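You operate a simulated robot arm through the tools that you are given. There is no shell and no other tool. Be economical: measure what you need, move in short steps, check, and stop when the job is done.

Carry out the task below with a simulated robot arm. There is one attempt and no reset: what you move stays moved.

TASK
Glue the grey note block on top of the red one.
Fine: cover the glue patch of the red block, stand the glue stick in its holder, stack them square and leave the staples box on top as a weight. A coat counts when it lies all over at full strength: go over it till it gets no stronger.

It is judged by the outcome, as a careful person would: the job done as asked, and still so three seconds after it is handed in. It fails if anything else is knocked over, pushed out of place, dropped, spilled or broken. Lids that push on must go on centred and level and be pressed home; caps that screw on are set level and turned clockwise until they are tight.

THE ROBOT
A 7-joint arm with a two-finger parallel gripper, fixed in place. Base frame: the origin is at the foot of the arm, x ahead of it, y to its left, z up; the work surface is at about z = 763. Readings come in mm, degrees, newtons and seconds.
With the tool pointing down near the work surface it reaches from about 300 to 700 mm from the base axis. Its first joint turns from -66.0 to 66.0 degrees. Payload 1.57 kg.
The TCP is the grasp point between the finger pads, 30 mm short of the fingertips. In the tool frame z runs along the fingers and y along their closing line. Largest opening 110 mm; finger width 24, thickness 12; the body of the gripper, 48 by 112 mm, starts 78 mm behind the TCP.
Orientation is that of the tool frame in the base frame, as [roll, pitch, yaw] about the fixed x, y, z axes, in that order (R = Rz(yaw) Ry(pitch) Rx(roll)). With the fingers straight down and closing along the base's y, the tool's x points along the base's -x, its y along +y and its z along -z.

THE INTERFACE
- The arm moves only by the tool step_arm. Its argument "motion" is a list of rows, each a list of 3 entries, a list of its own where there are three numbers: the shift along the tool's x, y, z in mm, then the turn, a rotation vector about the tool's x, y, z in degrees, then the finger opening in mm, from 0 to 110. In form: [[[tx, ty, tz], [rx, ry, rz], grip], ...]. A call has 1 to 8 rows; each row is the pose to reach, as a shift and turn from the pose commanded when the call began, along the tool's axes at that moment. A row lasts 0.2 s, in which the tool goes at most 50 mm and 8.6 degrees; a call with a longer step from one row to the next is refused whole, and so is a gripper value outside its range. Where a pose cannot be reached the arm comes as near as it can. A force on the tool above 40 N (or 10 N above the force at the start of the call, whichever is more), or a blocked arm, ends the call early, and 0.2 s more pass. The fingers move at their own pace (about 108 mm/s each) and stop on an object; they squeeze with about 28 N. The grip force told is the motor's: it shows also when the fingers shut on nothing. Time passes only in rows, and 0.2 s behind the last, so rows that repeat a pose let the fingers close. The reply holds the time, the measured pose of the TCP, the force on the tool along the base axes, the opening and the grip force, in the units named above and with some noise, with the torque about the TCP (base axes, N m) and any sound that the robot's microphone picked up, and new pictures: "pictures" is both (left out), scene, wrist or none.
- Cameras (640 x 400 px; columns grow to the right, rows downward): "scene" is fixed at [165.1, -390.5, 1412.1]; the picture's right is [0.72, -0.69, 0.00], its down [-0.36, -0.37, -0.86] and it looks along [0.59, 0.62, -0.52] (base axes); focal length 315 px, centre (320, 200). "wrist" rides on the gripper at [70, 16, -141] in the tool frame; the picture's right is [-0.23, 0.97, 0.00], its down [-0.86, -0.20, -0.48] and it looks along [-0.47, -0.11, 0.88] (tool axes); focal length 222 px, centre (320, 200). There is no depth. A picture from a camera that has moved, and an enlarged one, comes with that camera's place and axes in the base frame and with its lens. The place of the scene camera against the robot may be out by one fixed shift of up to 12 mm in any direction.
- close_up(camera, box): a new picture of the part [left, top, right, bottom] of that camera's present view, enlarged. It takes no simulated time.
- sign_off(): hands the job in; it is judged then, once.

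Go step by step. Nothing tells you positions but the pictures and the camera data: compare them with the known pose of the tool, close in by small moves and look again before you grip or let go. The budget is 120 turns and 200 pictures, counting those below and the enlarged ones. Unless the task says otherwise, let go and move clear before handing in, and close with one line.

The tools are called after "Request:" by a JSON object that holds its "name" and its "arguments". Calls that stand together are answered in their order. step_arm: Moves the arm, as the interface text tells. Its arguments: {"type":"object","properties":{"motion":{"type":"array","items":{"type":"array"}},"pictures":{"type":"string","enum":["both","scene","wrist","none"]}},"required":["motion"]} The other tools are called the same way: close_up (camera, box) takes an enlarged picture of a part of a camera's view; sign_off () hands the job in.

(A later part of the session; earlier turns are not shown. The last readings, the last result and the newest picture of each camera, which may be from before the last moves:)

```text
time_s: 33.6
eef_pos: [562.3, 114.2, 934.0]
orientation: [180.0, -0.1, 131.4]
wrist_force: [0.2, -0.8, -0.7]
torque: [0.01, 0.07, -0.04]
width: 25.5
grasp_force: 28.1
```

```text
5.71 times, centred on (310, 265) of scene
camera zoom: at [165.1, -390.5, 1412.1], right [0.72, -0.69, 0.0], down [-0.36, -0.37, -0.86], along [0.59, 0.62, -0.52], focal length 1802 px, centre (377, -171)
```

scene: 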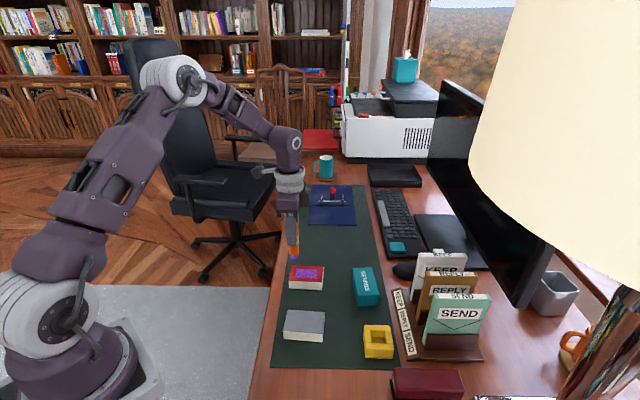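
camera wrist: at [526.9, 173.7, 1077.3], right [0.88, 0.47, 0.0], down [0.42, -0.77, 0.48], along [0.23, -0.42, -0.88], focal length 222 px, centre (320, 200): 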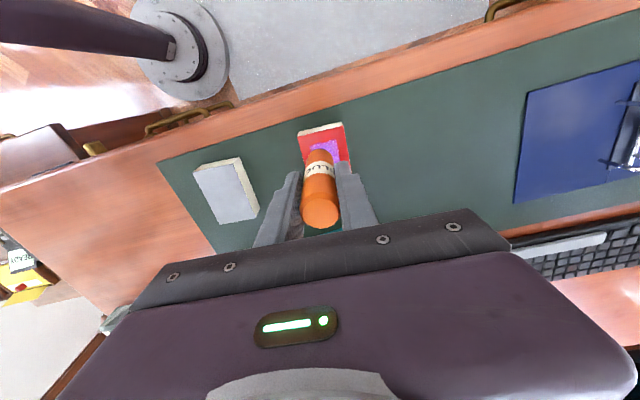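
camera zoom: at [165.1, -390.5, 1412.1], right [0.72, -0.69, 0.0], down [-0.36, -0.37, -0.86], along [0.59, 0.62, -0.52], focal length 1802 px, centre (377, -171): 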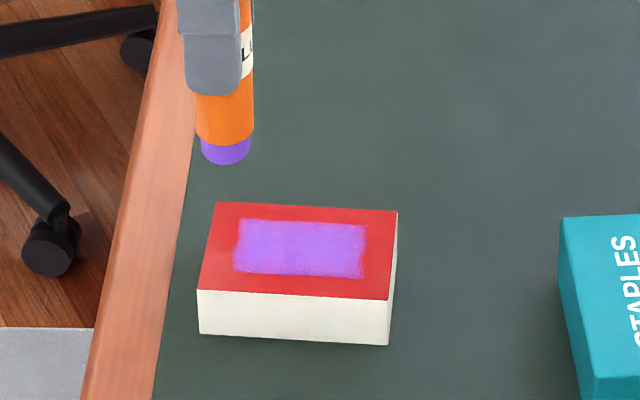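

No further change, so the coat is at full strength. Returning the stick to above the holder.

Request:
{"name": "step_arm", "arguments": {"motion": [[[-30, -26, -5], [0, 0, 0], 10], [[-61, -53, -10], [0, 0, 0], 10], [[-91, -79, -10], [0, 0, 0], 10], [[-122, -106, -10], [0, 0, -1], 10], [[-152, -132, -10], [0, 0, -2], 10], [[-183, -158, -10], [0, 0, -3.5], 10], [[-213, -184.7, -5], [0, 0, -3.5], 10], [[-213, -184.7, -5], [0, 0, -3.5], 10]], "pictures": "both"}}

Request:
{"name": "close_up", "arguments": {"camera": "wrist", "box": [260, 90, 380, 240]}}

Request:
{"name": "close_up", "arguments": {"camera": "scene", "box": [345, 260, 425, 370]}}

```text
time_s: 35.4
eef_pos: [566.0, -168.0, 939.4]
orientation: [180.0, 0.0, 135.0]
wrist_force: [0.3, 0.2, -0.7]
torque: [0.01, 0.0, 0.01]
width: 25.4
grasp_force: 27.6
camera wrist: at [526.6, -108.2, 1079.7], right [0.85, 0.53, 0.0], down [0.46, -0.75, 0.48], along [0.25, -0.41, -0.88], focal length 222 px, centre (320, 200)
```

scene: 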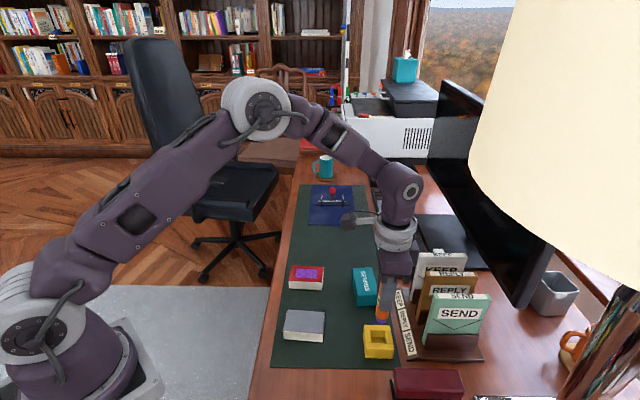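
wrist: 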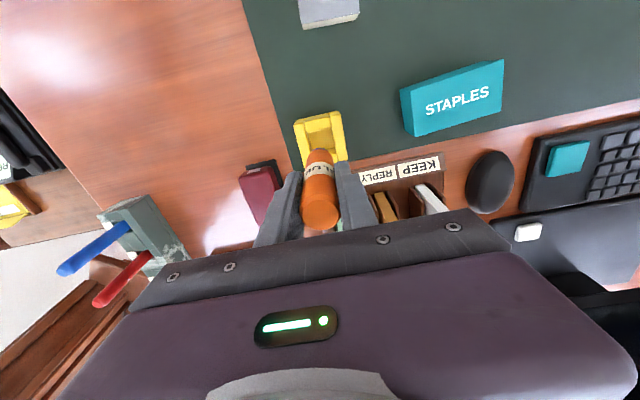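

```text
2.67 times, centred on (320, 165) of wrist
camera zoom: at [526.6, -108.2, 1079.7], right [0.85, 0.53, 0.0], down [0.46, -0.75, 0.48], along [0.25, -0.41, -0.88], focal length 592 px, centre (320, 293)
```

zoom: 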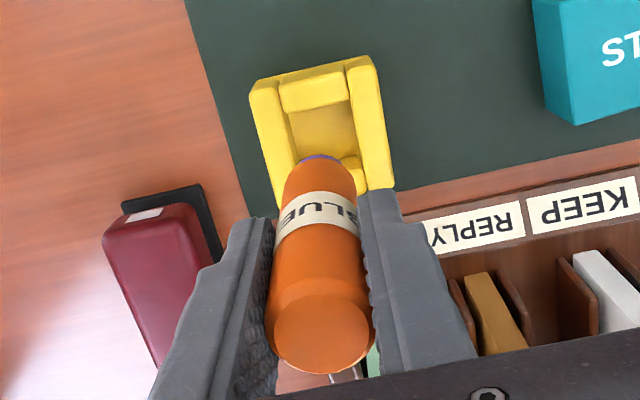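

```text
3.64 times, centred on (385, 315) of scene
camera zoom: at [165.1, -390.5, 1412.1], right [0.72, -0.69, 0.0], down [-0.36, -0.37, -0.86], along [0.59, 0.62, -0.52], focal length 1147 px, centre (84, -218)
```

zoom: 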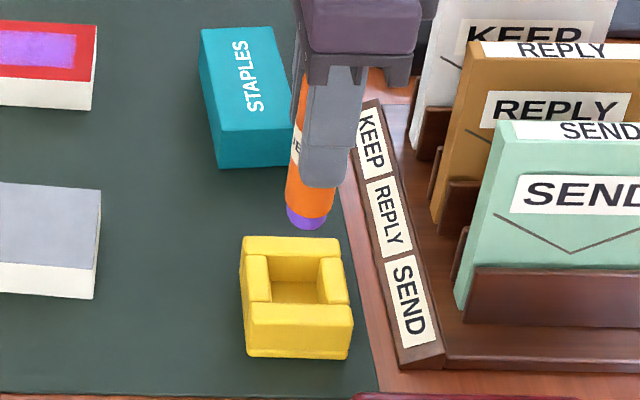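

The pose matches the lift-out pose. Lowering the stick partway into the pocket.

Request:
{"name": "step_arm", "arguments": {"motion": [[[0.5, 0, 30], [0, 0, 0], 10], [[0.5, 0, 50], [0, 0, 0], 10], [[0.5, 0, 65], [0, 0, 0], 10], [[0.5, 0, 80], [0, 0, 0], 10]], "pictures": "none"}}

Request:
{"name": "close_up", "arguments": {"camera": "scene", "box": [345, 290, 415, 370]}}

Request:
{"name": "close_up", "arguments": {"camera": "wrist", "box": [260, 90, 380, 240]}}

```text
time_s: 36.4
eef_pos: [565.1, -166.0, 858.7]
orientation: [179.9, 0.0, 135.0]
wrist_force: [-0.3, 0.0, -0.7]
torque: [0.01, 0.05, 0.0]
width: 25.4
grasp_force: 28.5
```

```text
5.00 times, centred on (380, 330) of scene
camera zoom: at [165.1, -390.5, 1412.1], right [0.72, -0.69, 0.0], down [-0.36, -0.37, -0.86], along [0.59, 0.62, -0.52], focal length 1577 px, centre (20, -450)
```

zoom: 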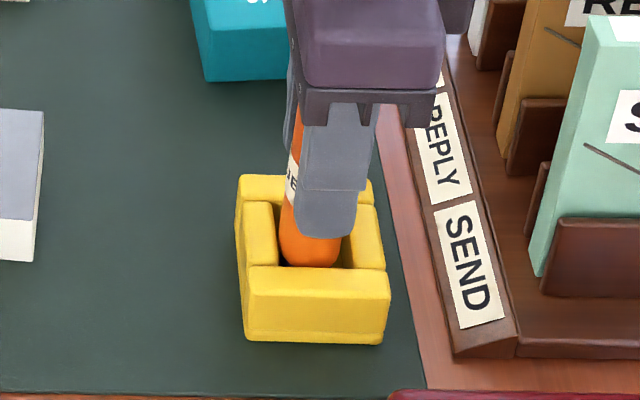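

```text
2.67 times, centred on (320, 165) of wrist
camera zoom: at [526.3, -106.9, 999.5], right [0.85, 0.53, 0.0], down [0.46, -0.75, 0.48], along [0.25, -0.41, -0.88], focal length 592 px, centre (320, 293)
```

zoom: 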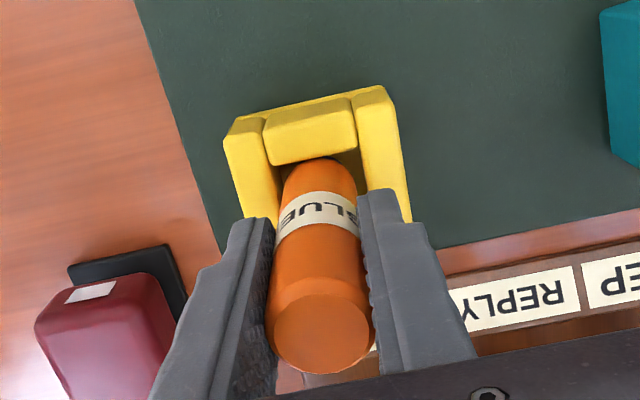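

The stick is inside the pocket freely. Lowering gently to the floor of the holder.

Request:
{"name": "step_arm", "arguments": {"motion": [[[0, 0, 4], [0, 0, 0], 10], [[0, 0, 8], [0, 0, 0], 10], [[0, 0, 10], [0, 0, 0], 10], [[0, 0, 11], [0, 0, 0], 10]], "pictures": "none"}}

```text
time_s: 37.4
eef_pos: [565.3, -167.0, 847.5]
orientation: [180.0, 0.3, 135.0]
wrist_force: [1.2, -1.8, 19.3]
torque: [-0.25, -0.13, 0.02]
width: 25.6
grasp_force: 27.9
```

Seated (contact 19 N). Easing up a touch, opening the fingers, and rising clear.

Request:
{"name": "step_arm", "arguments": {"motion": [[[0, 0, -1.5], [0, 0, 0], 10], [[0, 0, -1.5], [0, 0, 0], 36], [[0, 0, -1.5], [0, 0, 0], 50], [[0, 0, -1.5], [0, 0, 0], 50], [[0, 0, -30], [0, 0, 0], 50], [[0, 0, -70], [0, 0, 0], 50], [[0, 0, -115], [0, 0, 0], 50]], "pictures": "both"}}

Request:
{"name": "close_up", "arguments": {"camera": "scene", "box": [345, 290, 415, 370]}}

Request:
{"name": "close_up", "arguments": {"camera": "wrist", "box": [260, 90, 380, 240]}}

```text
time_s: 39.0
eef_pos: [564.1, -167.3, 964.6]
orientation: [180.0, 0.1, 135.1]
wrist_force: [-0.3, 1.1, 0.1]
torque: [-0.01, 0.01, 0.01]
width: 50.2
grasp_force: 0.0
camera wrist: at [526.2, -107.3, 1104.4], right [0.85, 0.53, 0.0], down [0.46, -0.75, 0.48], along [0.25, -0.41, -0.88], focal length 222 px, centre (320, 200)
```

scene: 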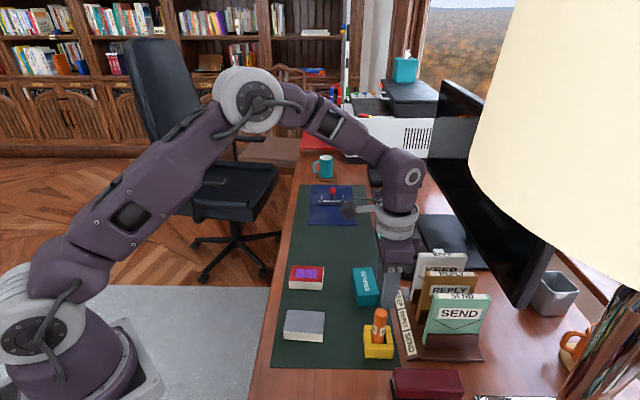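
wrist: 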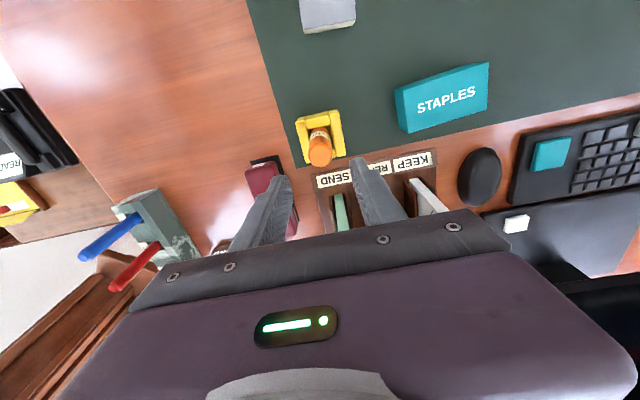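

```text
5.00 times, centred on (380, 330) of scene
camera zoom: at [165.1, -390.5, 1412.1], right [0.72, -0.69, 0.0], down [-0.36, -0.37, -0.86], along [0.59, 0.62, -0.52], focal length 1577 px, centre (20, -450)
```

zoom: 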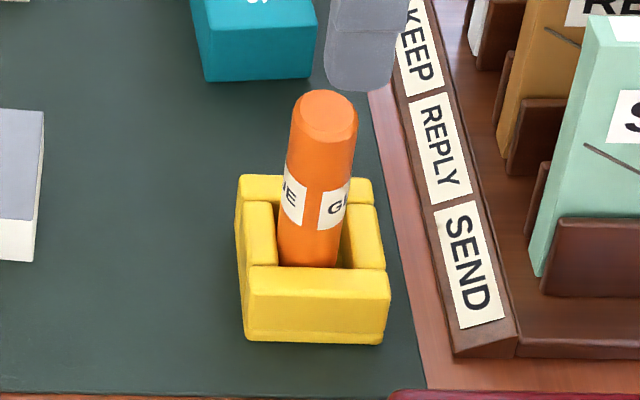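

```text
2.67 times, centred on (320, 165) of wrist
camera zoom: at [526.2, -107.3, 1104.4], right [0.85, 0.53, 0.0], down [0.46, -0.75, 0.48], along [0.25, -0.41, -0.88], focal length 592 px, centre (320, 293)
```

zoom: 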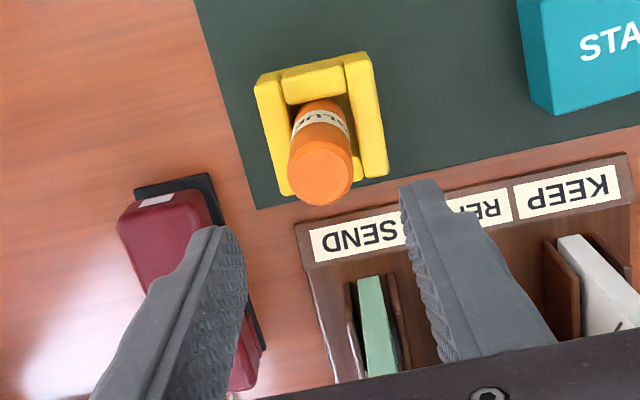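

The stick stands upright in its holder. Now moving above the grey block (≈(479,-23)) with the fingers open.

Request:
{"name": "step_arm", "arguments": {"motion": [[[32, 8, 0], [0, 0, 0], 60], [[65, 17, 0], [0, 0, 0], 90], [[97, 25, 10], [0, 0, 0], 90], [[130, 33, 20], [0, 0, 0], 90], [[162, 41.7, 30], [0, 0, 0], 90], [[162, 41.7, 30], [0, 0, 0], 90]], "pictures": "wrist"}}

Request:
{"name": "close_up", "arguments": {"camera": "wrist", "box": [240, 80, 400, 220]}}

```text
time_s: 40.4
eef_pos: [479.7, -21.4, 933.0]
orientation: [-179.9, -0.1, 135.0]
wrist_force: [-0.2, 0.3, -0.4]
torque: [0.0, 0.03, 0.03]
width: 90.2
grasp_force: 0.1
camera wrist: at [441.3, 37.8, 1073.4], right [0.85, 0.53, 0.0], down [0.46, -0.75, 0.48], along [0.25, -0.41, -0.88], focal length 222 px, centre (320, 200)
```

wrist: 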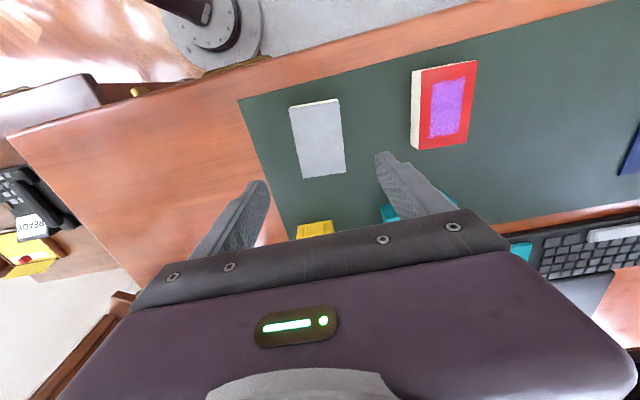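

```text
2.86 times, centred on (320, 150) of wrist
camera zoom: at [441.3, 37.8, 1073.4], right [0.85, 0.53, 0.0], down [0.46, -0.75, 0.48], along [0.25, -0.41, -0.88], focal length 635 px, centre (320, 343)
```

zoom: 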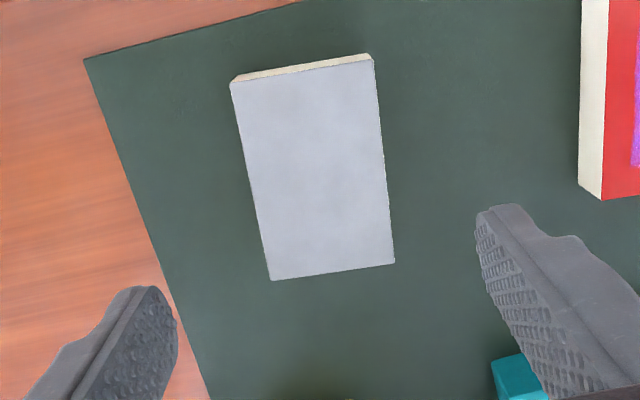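

Grey block measured: centre ≈(478,-24.7), short axis ≈40°, width ≈58 mm. Aligning and lowering to just above it.

Request:
{"name": "step_arm", "arguments": {"motion": [[[-1, -3.6, 40], [0, 0, 4.9], 90], [[-1, -3.6, 75], [0, 0, 4.9], 90], [[-1, -3.6, 98], [0, 0, 4.9], 90], [[-1, -3.6, 98], [0, 0, 4.9], 90]], "pictures": "both"}}

Request:
{"name": "close_up", "arguments": {"camera": "wrist", "box": [220, 60, 440, 240]}}

Request:
{"name": "close_up", "arguments": {"camera": "scene", "box": [260, 280, 350, 360]}}

```text
time_s: 41.4
eef_pos: [477.1, -25.6, 834.8]
orientation: [-180.0, 0.0, 130.2]
wrist_force: [-0.7, 0.3, 0.3]
torque: [-0.02, 0.01, 0.0]
width: 90.0
grasp_force: 0.1
camera wrist: at [444.4, 37.1, 975.2], right [0.89, 0.45, 0.0], down [0.4, -0.78, 0.48], along [0.22, -0.43, -0.88], focal length 222 px, centre (320, 200)
```

scene: 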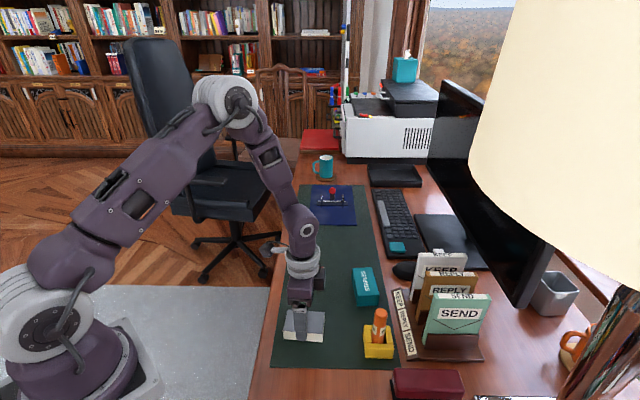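
wrist: 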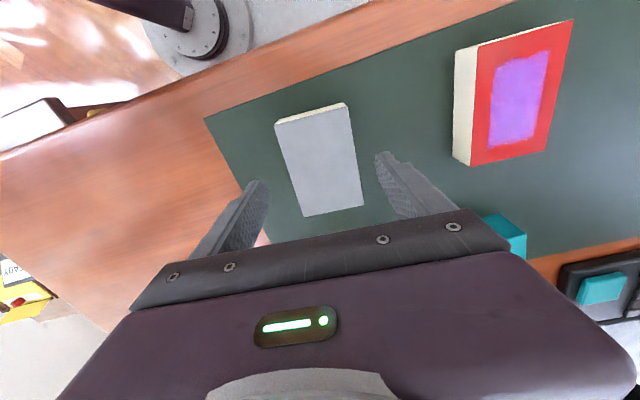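

```text
2.22 times, centred on (330, 150) of wrist
camera zoom: at [444.4, 37.1, 975.2], right [0.89, 0.45, 0.0], down [0.4, -0.78, 0.48], along [0.22, -0.43, -0.88], focal length 494 px, centre (298, 311)
```

zoom: 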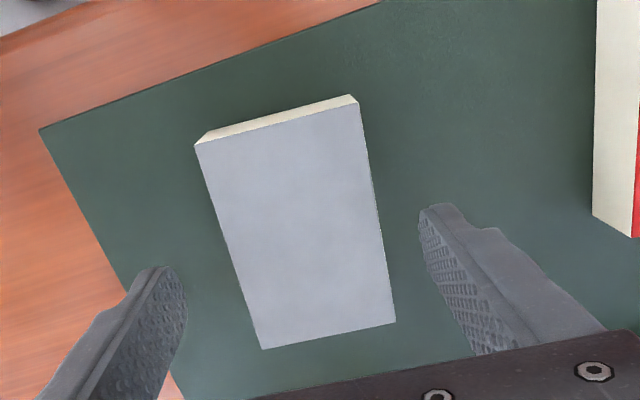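

```text
5.00 times, centred on (305, 320) of scene
camera zoom: at [165.1, -390.5, 1412.1], right [0.72, -0.69, 0.0], down [-0.36, -0.37, -0.86], along [0.59, 0.62, -0.52], focal length 1577 px, centre (395, -400)
```

zoom: 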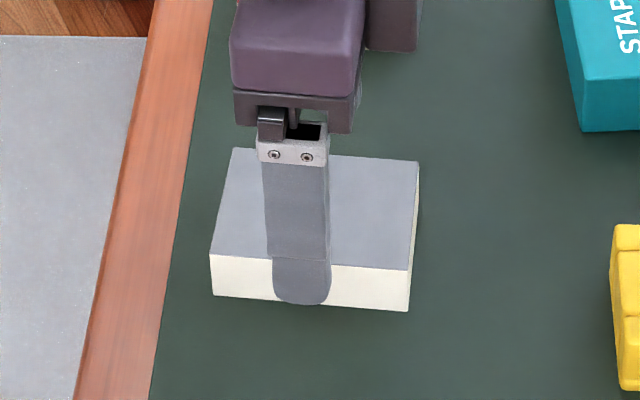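

Well aligned; only a 2 mm shift along the closing line needed. Descending around the block and closing.

Request:
{"name": "step_arm", "arguments": {"motion": [[[0, 2, 15], [0, 0, 0], 90], [[0, 2, 28], [0, 0, 0], 90], [[0, 2, 32], [0, 0, 0], 90], [[0, 2, 32], [0, 0, 0], 70], [[0, 2, 32], [0, 0, 0], 50], [[0, 2, 32], [0, 0, 0], 50], [[0, 2, 32], [0, 0, 0], 50]], "pictures": "both"}}

Request:
{"name": "close_up", "arguments": {"camera": "scene", "box": [260, 280, 350, 360]}}

```text
time_s: 43.0
eef_pos: [479.0, -25.5, 801.7]
orientation: [-180.0, 0.0, 130.1]
wrist_force: [0.6, 0.4, -0.6]
torque: [-0.05, -0.02, -0.01]
width: 59.1
grasp_force: 27.9
camera wrist: at [445.9, 37.9, 943.2], right [0.89, 0.45, 0.0], down [0.4, -0.78, 0.48], along [0.22, -0.43, -0.88], focal length 222 px, centre (320, 200)
```

scene: 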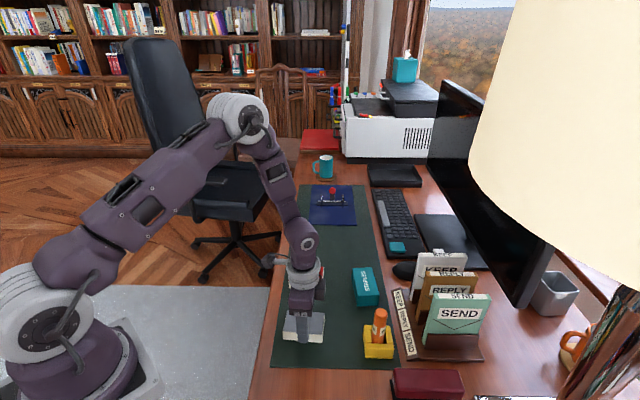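
wrist: 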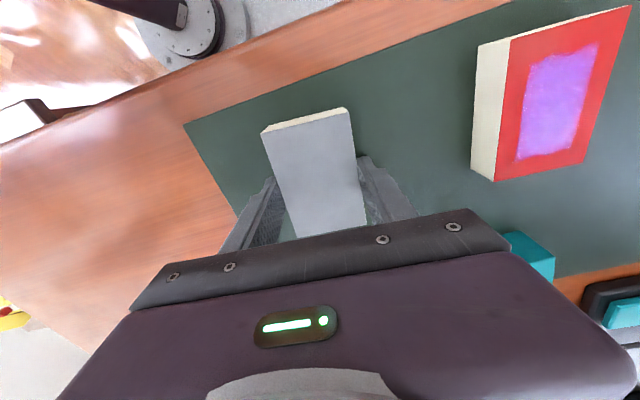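

```text
5.00 times, centred on (305, 320) of scene
camera zoom: at [165.1, -390.5, 1412.1], right [0.72, -0.69, 0.0], down [-0.36, -0.37, -0.86], along [0.59, 0.62, -0.52], focal length 1577 px, centre (395, -400)
```

zoom: 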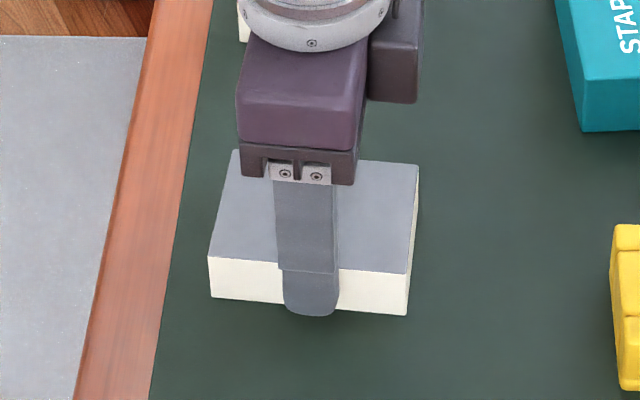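

Gripped at 59 mm. Lifting straight up.

Request:
{"name": "step_arm", "arguments": {"motion": [[[0, 0, -15], [0, 0, 0], 50], [[0, 0, -40], [0, 0, 0], 50], [[0, 0, -70], [0, 0, 0], 50], [[0, 0, -100], [0, 0, 0], 50], [[0, 0, -100], [0, 0, 0], 50]], "pictures": "wrist"}}

Request:
{"name": "close_up", "arguments": {"camera": "wrist", "box": [400, 0, 580, 150]}}

Request:
{"name": "close_up", "arguments": {"camera": "wrist", "box": [240, 90, 400, 250]}}

Request:
{"name": "close_up", "arguments": {"camera": "scene", "box": [260, 250, 350, 350]}}

```text
time_s: 44.2
eef_pos: [479.8, -24.0, 903.3]
orientation: [180.0, 0.0, 130.1]
wrist_force: [-0.3, 0.7, -1.2]
torque: [0.04, 0.02, 0.02]
width: 59.2
grasp_force: 27.7
camera wrist: at [446.1, 38.2, 1043.2], right [0.89, 0.45, 0.0], down [0.4, -0.78, 0.48], along [0.22, -0.43, -0.88], focal length 222 px, centre (320, 200)
```

wrist: 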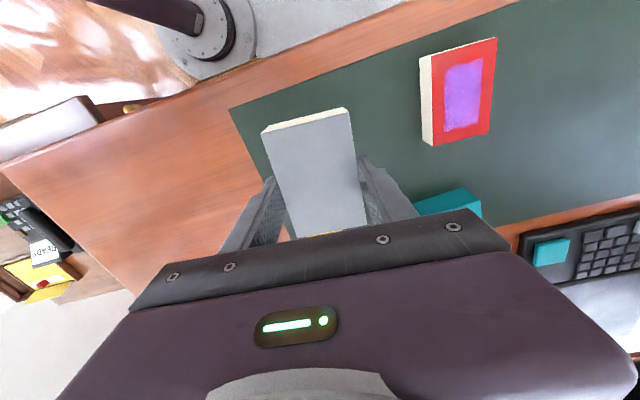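

```text
2.67 times, centred on (490, 75) of wrist
camera zoom: at [446.1, 38.2, 1043.2], right [0.89, 0.45, 0.0], down [0.4, -0.78, 0.48], along [0.22, -0.43, -0.88], focal length 592 px, centre (-133, 533)
```

zoom: 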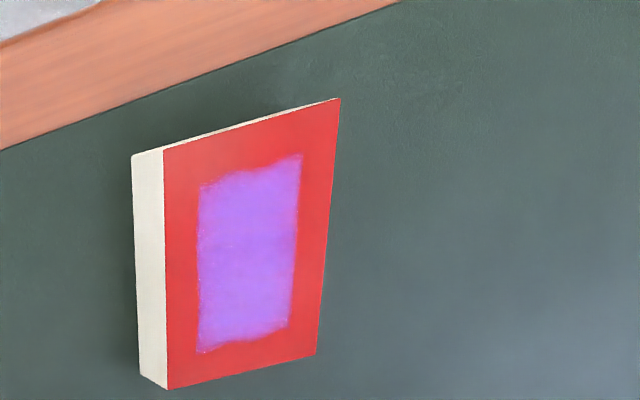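

```text
2.50 times, centred on (320, 170) of wrist
camera zoom: at [446.1, 38.2, 1043.2], right [0.89, 0.45, 0.0], down [0.4, -0.78, 0.48], along [0.22, -0.43, -0.88], focal length 555 px, centre (320, 275)
```

zoom: 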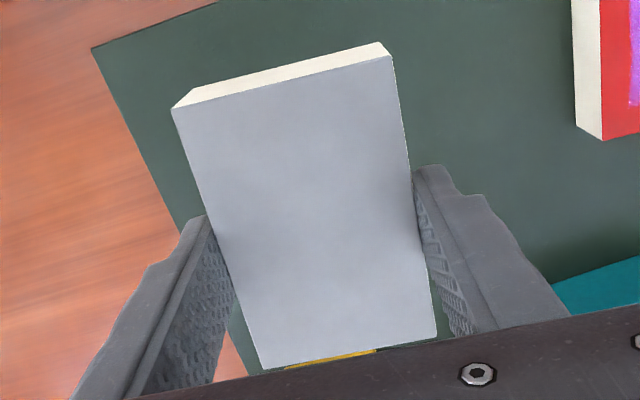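

```text
4.00 times, centred on (305, 300) of scene
camera zoom: at [165.1, -390.5, 1412.1], right [0.72, -0.69, 0.0], down [-0.36, -0.37, -0.86], along [0.59, 0.62, -0.52], focal length 1262 px, centre (380, -200)
```

zoom: 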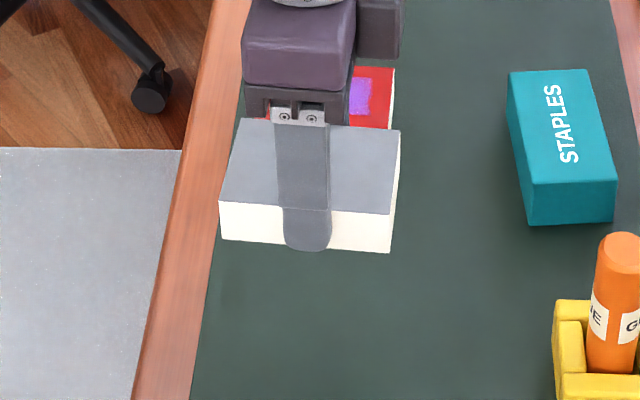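

Grey sits square in the grip (centre ≈+1 mm along tool x). In tool coordinates the red centre is at ≈(19.6,154.7), turned -1.2°. Moving to hover above it.

Request:
{"name": "step_arm", "arguments": {"motion": [[[5, 39, 0], [0, 0, -0.5], 50], [[9, 78, 0], [0, 0, -1.2], 50], [[14, 117, 0], [0, 0, -1.2], 50], [[18.4, 155, 0], [0, 0, -1.2], 50], [[18.4, 155, 25], [0, 0, -1.2], 50], [[18.4, 155, 43], [0, 0, -1.2], 50], [[18.4, 155, 43], [0, 0, -1.2], 50]], "pictures": "both"}}

Request:
{"name": "close_up", "arguments": {"camera": "scene", "box": [275, 240, 345, 300]}}

Request:
{"name": "close_up", "arguments": {"camera": "wrist", "box": [240, 80, 400, 250]}}

```text
time_s: 45.8
eef_pos: [587.2, 90.4, 858.4]
orientation: [-180.0, -0.1, 131.3]
wrist_force: [0.9, 0.0, -1.3]
torque: [0.0, 0.0, -0.03]
width: 59.0
grasp_force: 28.3
camera wrist: at [551.6, 151.9, 999.9], right [0.88, 0.47, 0.0], down [0.41, -0.77, 0.48], along [0.23, -0.42, -0.88], focal length 222 px, centre (320, 200)
```

scene: 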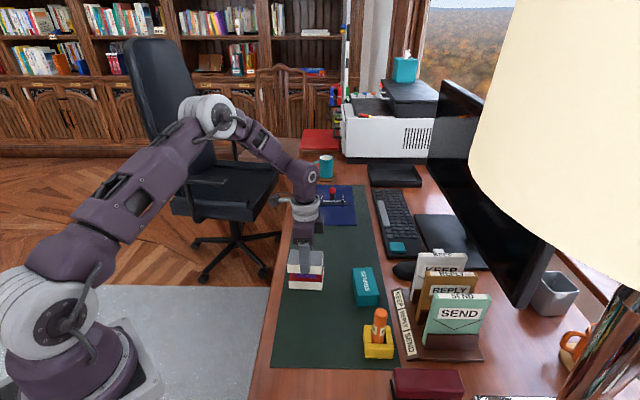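
wrist: 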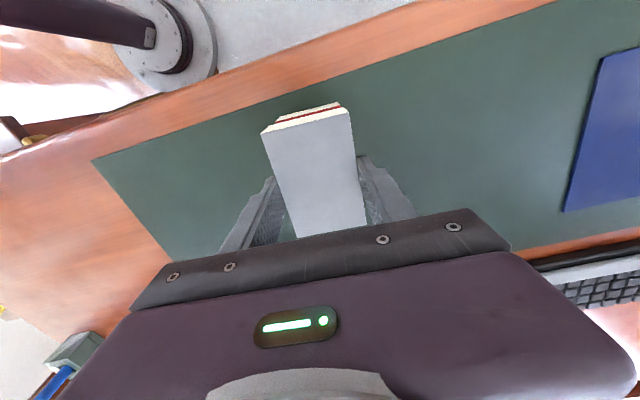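

```text
6.67 times, centred on (310, 270) of scene
camera zoom: at [165.1, -390.4, 1412.1], right [0.72, -0.69, 0.0], down [-0.36, -0.37, -0.86], along [0.59, 0.62, -0.52], focal length 2103 px, centre (387, -267)
```

zoom: 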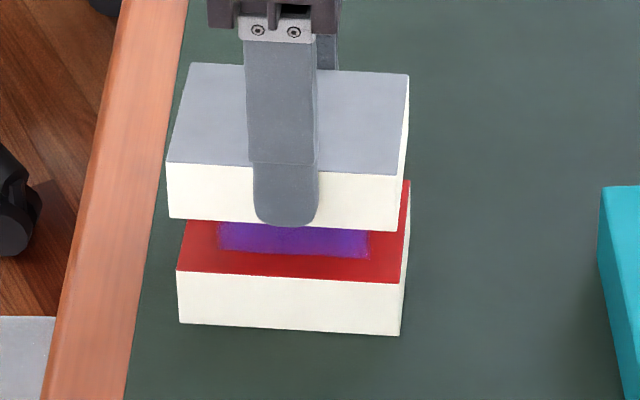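

```text
2.35 times, centred on (320, 165) of wrist
camera zoom: at [551.6, 151.9, 999.9], right [0.88, 0.47, 0.0], down [0.41, -0.77, 0.48], along [0.23, -0.42, -0.88], focal length 523 px, centre (320, 282)
```

zoom: 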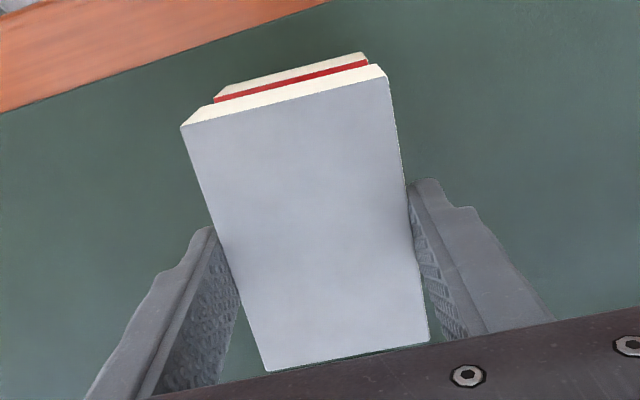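

Tool-x alignment agrees between views; tool-y needs a closer check. Lowering to a small gap to remove the parallax.

Request:
{"name": "step_arm", "arguments": {"motion": [[[-0.7, 0, 12], [0, 0, 0], 50], [[-0.7, 0, 22], [0, 0, 0], 50], [[-0.7, 0, 24], [0, 0, 0], 50], [[-0.7, 0, 24], [0, 0, 0], 50]], "pictures": "none"}}

Request:
{"name": "close_up", "arguments": {"camera": "scene", "box": [285, 250, 335, 300]}}

Request:
{"name": "close_up", "arguments": {"camera": "wrist", "box": [250, 80, 370, 170]}}

```text
time_s: 46.8
eef_pos: [587.1, 89.1, 836.5]
orientation: [180.0, 0.1, 131.4]
wrist_force: [1.2, -0.9, -0.7]
torque: [0.0, -0.04, 0.01]
width: 59.2
grasp_force: 27.8
```

```text
8.00 times, centred on (310, 275) of scene
camera zoom: at [165.1, -390.5, 1412.1], right [0.72, -0.69, 0.0], down [-0.36, -0.37, -0.86], along [0.59, 0.62, -0.52], focal length 2523 px, centre (400, -400)
```

zoom: 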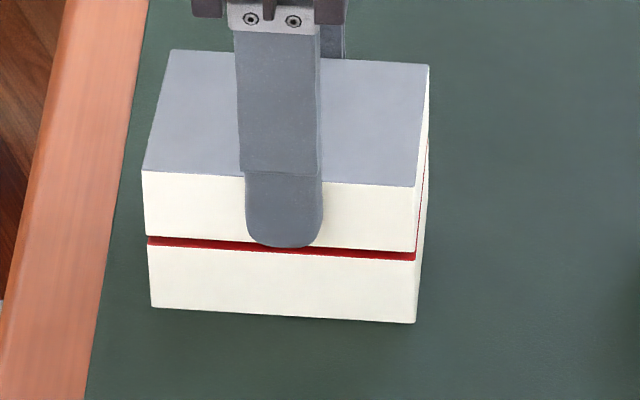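

```text
4.44 times, centred on (310, 125) of wrist
camera zoom: at [552.0, 151.0, 976.0], right [0.88, 0.47, 0.0], down [0.41, -0.77, 0.48], along [0.23, -0.42, -0.88], focal length 987 px, centre (364, 533)
```

zoom: 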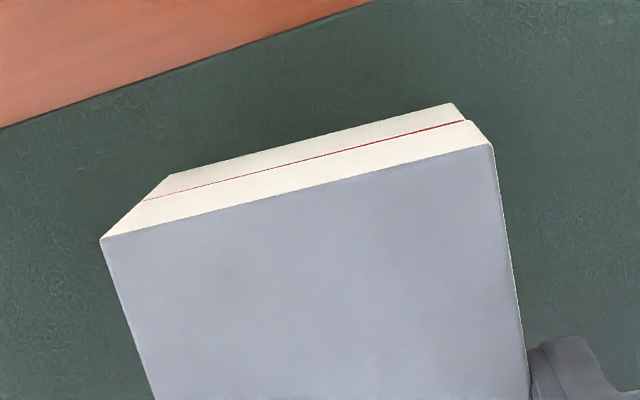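

Nearly aligned, gap a few mm. Zooming on the corners to measure residual offsets.

Request:
{"name": "close_up", "arguments": {"camera": "wrist", "box": [325, 95, 350, 115]}}

Request:
{"name": "close_up", "arguments": {"camera": "wrist", "box": [264, 108, 294, 138]}}

Request:
{"name": "close_up", "arguments": {"camera": "scene", "box": [325, 250, 345, 295]}}

Request:
{"name": "close_up", "arguments": {"camera": "scene", "box": [287, 262, 309, 292]}}

```text
16.00 times, centred on (338, 105) of wrist
camera zoom: at [552.0, 151.0, 976.0], right [0.88, 0.47, 0.0], down [0.41, -0.77, 0.48], along [0.23, -0.42, -0.88], focal length 3554 px, centre (40, 1720)
```

zoom: 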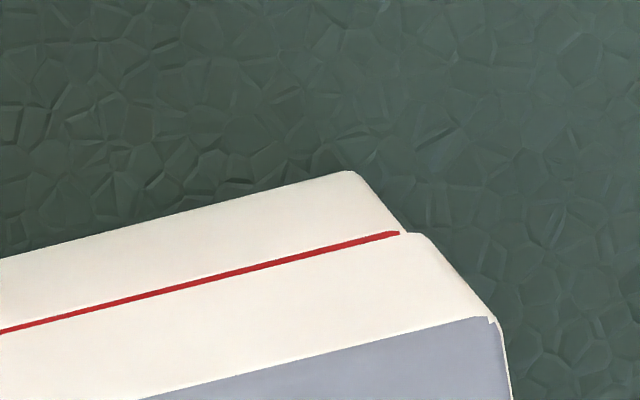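

```text
13.33 times, centred on (279, 123) of wrist
camera zoom: at [552.0, 151.0, 976.0], right [0.88, 0.47, 0.0], down [0.41, -0.77, 0.48], along [0.23, -0.42, -0.88], focal length 2962 px, centre (867, 1227)
```

zoom: 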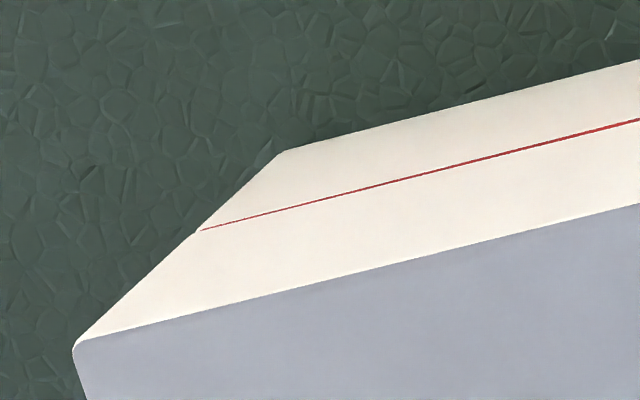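

```text
8.89 times, centred on (335, 272) of scene
camera zoom: at [165.1, -390.5, 1412.1], right [0.72, -0.69, 0.0], down [-0.36, -0.37, -0.86], along [0.59, 0.62, -0.52], focal length 2804 px, centre (187, -444)
```

zoom: 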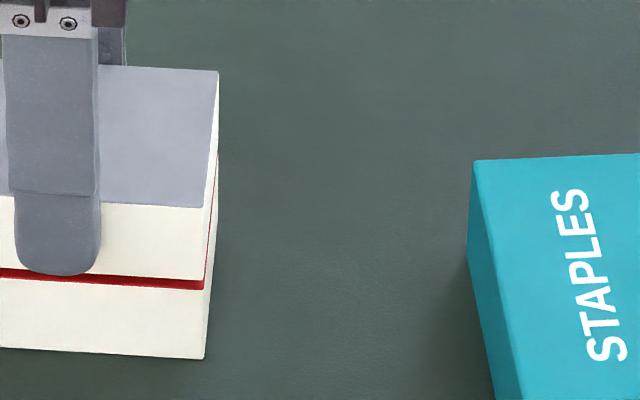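

```text
13.33 times, centred on (298, 277) of scene
camera zoom: at [165.1, -390.5, 1412.1], right [0.72, -0.69, 0.0], down [-0.36, -0.37, -0.86], along [0.59, 0.62, -0.52], focal length 4205 px, centre (613, -827)
```

zoom: 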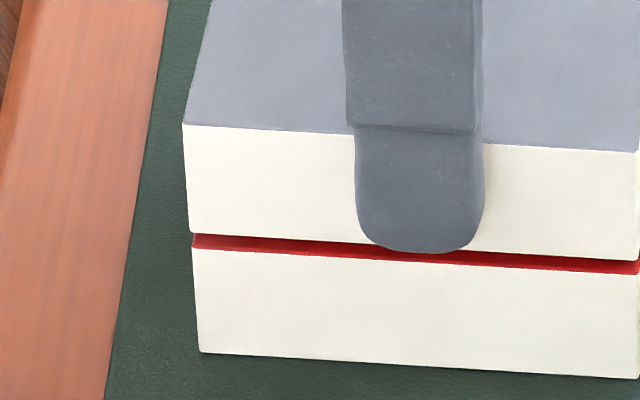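

Residual offset is about 0.5 mm along tool x; the rest agrees. Applying that and lowering to about 1–2 mm gap for a last check.

Request:
{"name": "step_arm", "arguments": {"motion": [[[-0.5, 0, 2], [0, 0, 0], 50], [[-0.5, 0, 4], [0, 0, 0], 50], [[-0.5, 0, 4], [0, 0, 0], 50]], "pictures": "none"}}

Request:
{"name": "close_up", "arguments": {"camera": "wrist", "box": [325, 95, 350, 115]}}

Request:
{"name": "close_up", "arguments": {"camera": "wrist", "box": [264, 108, 294, 138]}}

Request:
{"name": "close_up", "arguments": {"camera": "scene", "box": [287, 262, 309, 292]}}

Request:
{"name": "close_up", "arguments": {"camera": "scene", "box": [315, 255, 340, 295]}}

```text
time_s: 47.6
eef_pos: [586.8, 88.9, 832.4]
orientation: [179.9, -0.1, 131.4]
wrist_force: [-2.0, -1.6, 12.2]
torque: [-0.03, 0.14, 0.01]
width: 58.8
grasp_force: 27.7
```

```text
16.00 times, centred on (338, 105) of wrist
camera zoom: at [552.1, 150.6, 973.0], right [0.88, 0.47, 0.0], down [0.41, -0.77, 0.48], along [0.23, -0.42, -0.88], focal length 3554 px, centre (40, 1720)
```

zoom: 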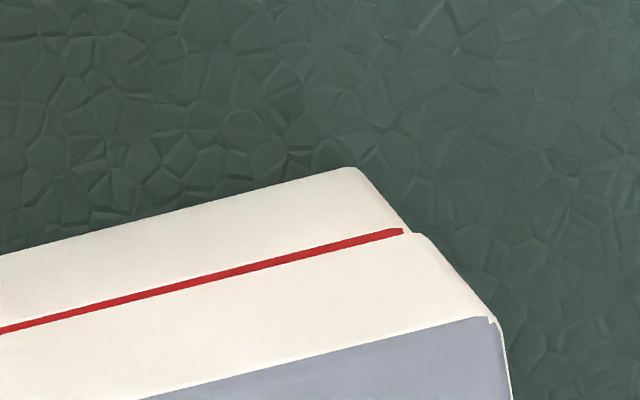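

```text
13.33 times, centred on (279, 123) of wrist
camera zoom: at [552.1, 150.6, 973.0], right [0.88, 0.47, 0.0], down [0.41, -0.77, 0.48], along [0.23, -0.42, -0.88], focal length 2962 px, centre (867, 1227)
```

zoom: 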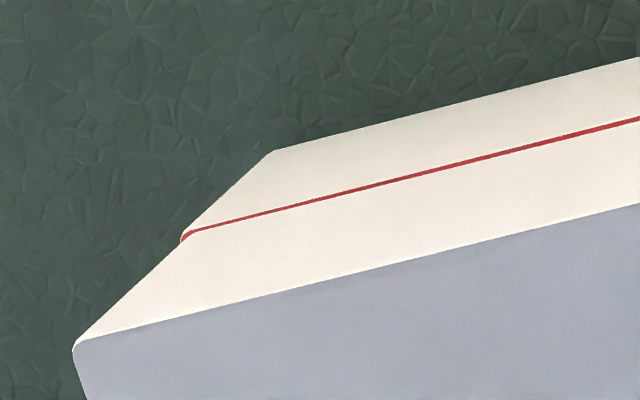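

```text
13.33 times, centred on (298, 277) of scene
camera zoom: at [164.8, -390.5, 1412.2], right [0.72, -0.69, 0.0], down [-0.36, -0.37, -0.86], along [0.59, 0.62, -0.52], focal length 4205 px, centre (613, -827)
```

zoom: 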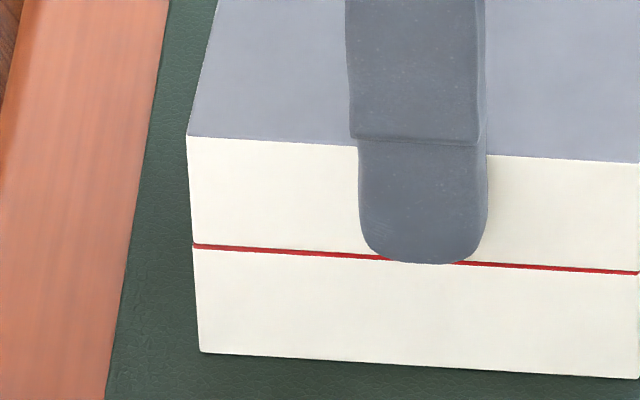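

```text
10.00 times, centred on (328, 275) of scene
camera zoom: at [164.8, -390.5, 1412.2], right [0.72, -0.69, 0.0], down [-0.36, -0.37, -0.86], along [0.59, 0.62, -0.52], focal length 3154 px, centre (245, -550)
```

zoom: 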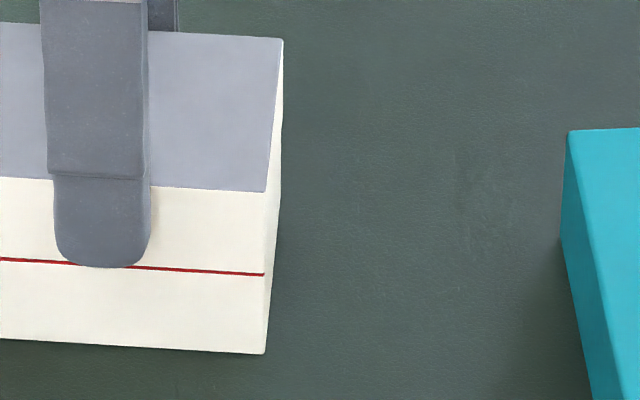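

The grey block is already in contact (12 N) and flush to within about a millimetre. Pressing slightly, then releasing and rising.

Request:
{"name": "step_arm", "arguments": {"motion": [[[0.2, -0.3, 0.5], [0, 0, 0], 50], [[0.2, -0.3, 0.5], [0, 0, 0], 50], [[0.2, -0.3, -0.5], [0, 0, 0], 64], [[0.2, -0.3, -0.5], [0, 0, 0], 85], [[0.2, -0.3, -0.5], [0, 0, 0], 85], [[0, 0, -30], [0, 0, 0], 85], [[0, 0, -70], [0, 0, 0], 85], [[0, 0, -110], [0, 0, 0], 85]], "pictures": "both"}}

Request:
{"name": "close_up", "arguments": {"camera": "scene", "box": [285, 250, 335, 300]}}

Request:
{"name": "close_up", "arguments": {"camera": "wrist", "box": [240, 80, 400, 220]}}

```text
time_s: 49.4
eef_pos: [587.6, 88.7, 941.0]
orientation: [180.0, 0.1, 131.3]
wrist_force: [0.0, -0.1, 0.4]
torque: [-0.01, -0.01, 0.02]
width: 84.8
grasp_force: 0.1
camera wrist: at [552.7, 151.2, 1082.9], right [0.88, 0.47, 0.0], down [0.41, -0.77, 0.48], along [0.23, -0.42, -0.88], focal length 222 px, centre (320, 200)
```

scene: 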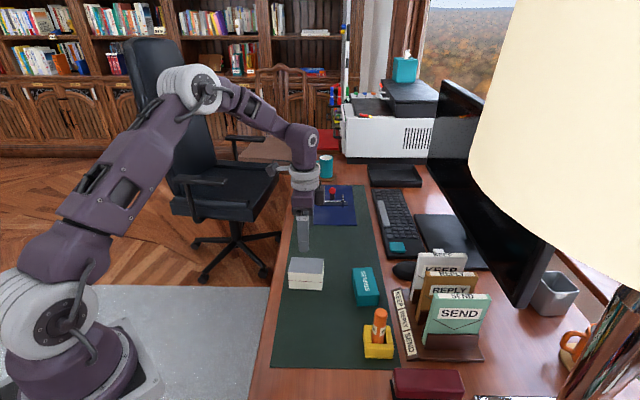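
wrist: 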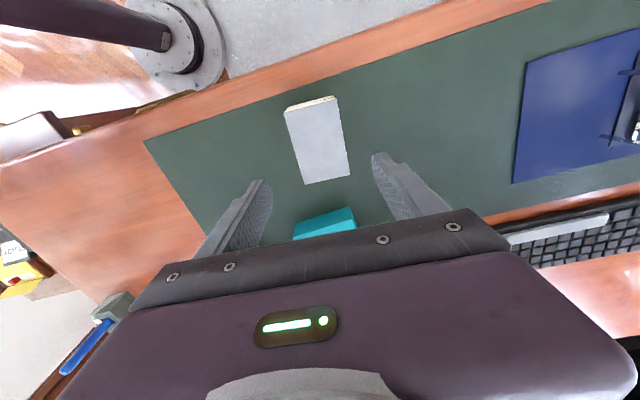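

```text
8.00 times, centred on (310, 275) of scene
camera zoom: at [165.1, -390.5, 1412.1], right [0.72, -0.69, 0.0], down [-0.36, -0.37, -0.86], along [0.59, 0.62, -0.52], focal length 2523 px, centre (400, -400)
```

zoom: 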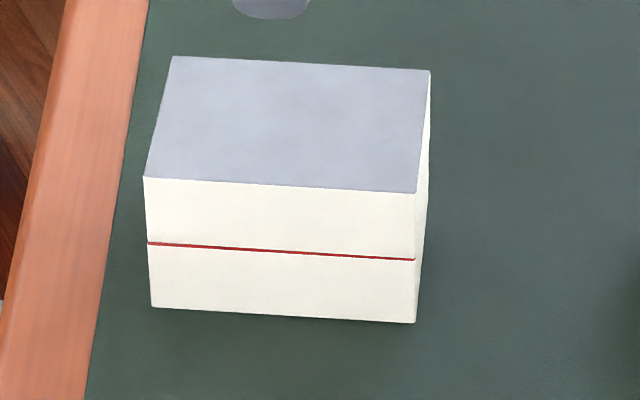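

```text
2.86 times, centred on (320, 150) of wrist
camera zoom: at [552.7, 151.2, 1082.9], right [0.88, 0.47, 0.0], down [0.41, -0.77, 0.48], along [0.23, -0.42, -0.88], focal length 635 px, centre (320, 343)
```

zoom: 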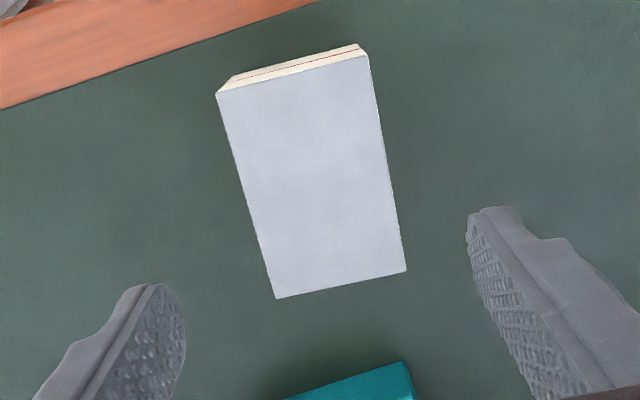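

The stack is flush and square. Now to the staples box, estimated at (673,-43), about 100×55×34 with long axis at 50°; I'll move over it while turning the gripper to close across its 55 mm width.

Request:
{"name": "step_arm", "arguments": {"motion": [[[0, 0, 0], [0, 0, -8.4], 85], [[-22, -3, 0], [0, 0, -16.8], 85], [[-44, -6, 0], [0, 0, -25.2], 85], [[-66, -10, 0], [0, 0, -33.6], 85], [[-88, -13, 0], [0, 0, -42], 85], [[-110, -16, 0], [0, 0, -50.4], 85], [[-132, -19, 0], [0, 0, -58.8], 85], [[-155, -23, 0], [0, 0, -67.2], 85]], "pictures": "none"}}

Request:
{"name": "step_arm", "arguments": {"motion": [[[0, 0, 0], [0, 0, -8.4], 85], [[0, 0, 0], [0, 0, -16.8], 85], [[0, 0, 0], [0, 0, -25.2], 85], [[0, 0, 0], [0, 0, -31.5], 85], [[0, 0, 0], [0, 0, -31.5], 85]], "pictures": "both"}}

Request:
{"name": "close_up", "arguments": {"camera": "wrist", "box": [240, 80, 400, 220]}}

```text
time_s: 51.2
eef_pos: [673.1, -44.5, 942.8]
orientation: [180.0, -0.1, -161.4]
wrist_force: [0.6, 0.0, -0.1]
torque: [-0.02, 0.01, -0.01]
width: 85.0
grasp_force: 0.1
```

```text
time_s: 52.4
eef_pos: [672.2, -44.4, 942.2]
orientation: [-179.9, -0.1, -129.9]
wrist_force: [0.5, 0.7, -0.4]
torque: [-0.01, 0.01, -0.03]
width: 84.8
grasp_force: 0.1
camera wrist: at [614.0, -87.6, 1082.7], right [-0.6, 0.8, 0.0], down [0.7, 0.53, 0.48], along [0.38, 0.29, -0.88], focal length 222 px, centre (320, 200)
```

scene: 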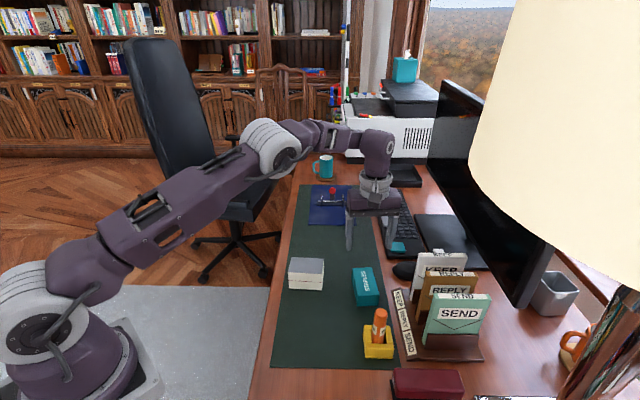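
wrist: 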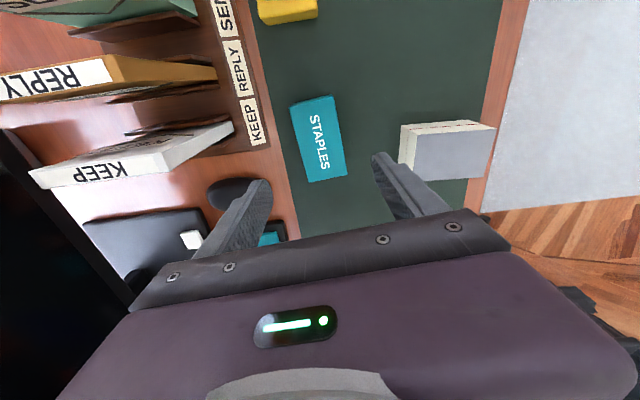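

```text
2.86 times, centred on (320, 150) of wrist
camera zoom: at [614.0, -87.6, 1082.7], right [-0.6, 0.8, 0.0], down [0.7, 0.53, 0.48], along [0.38, 0.29, -0.88], focal length 635 px, centre (320, 343)
```

zoom: 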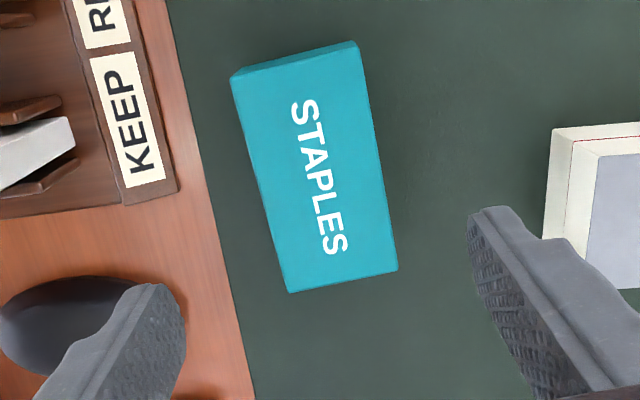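

The box is well aligned under the gripper (width ≈53, offset ≈1.6 mm). Descending around it and gripping.

Request:
{"name": "step_arm", "arguments": {"motion": [[[-1.6, 0, 40], [0, 0, 0], 76], [[-1.6, 0, 80], [0, 0, 0], 76], [[-1.6, 0, 105], [0, 0, 0], 76]], "pictures": "both"}}

Request:
{"name": "close_up", "arguments": {"camera": "scene", "box": [330, 230, 440, 320]}}

```text
time_s: 53.2
eef_pos: [672.9, -44.2, 835.3]
orientation: [-179.9, 0.0, -130.0]
wrist_force: [0.8, 0.3, 0.0]
torque: [-0.03, 0.02, -0.01]
width: 76.0
grasp_force: 0.1
camera wrist: at [614.8, -86.5, 976.2], right [-0.6, 0.8, 0.0], down [0.7, 0.53, 0.48], along [0.38, 0.29, -0.88], focal length 222 px, centre (320, 200)
```

scene: 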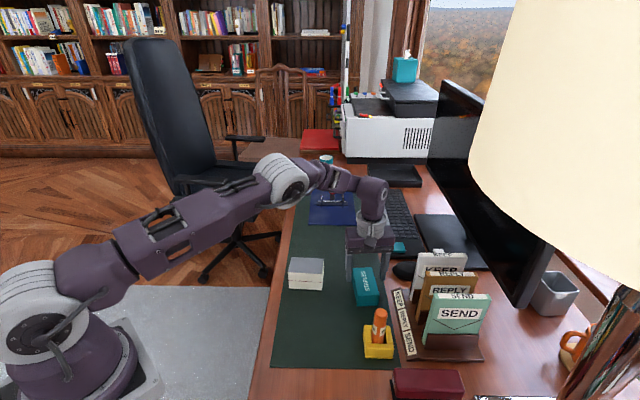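
wrist: 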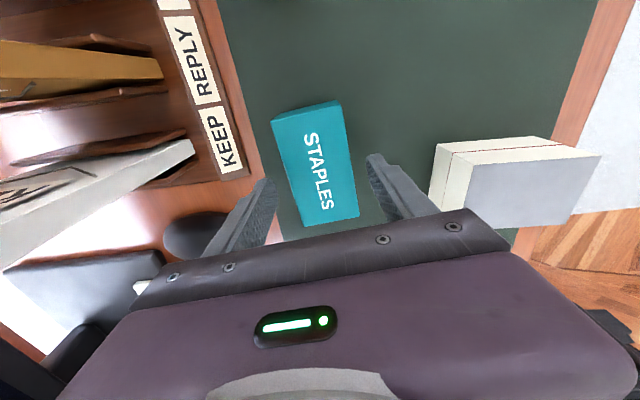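

```text
4.44 times, centred on (385, 275) of scene
camera zoom: at [165.1, -390.5, 1412.1], right [0.72, -0.69, 0.0], down [-0.36, -0.37, -0.86], along [0.59, 0.62, -0.52], focal length 1402 px, centre (31, -133)
```

zoom: 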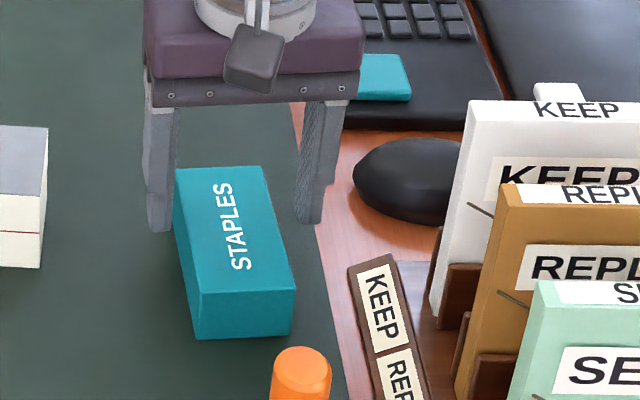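

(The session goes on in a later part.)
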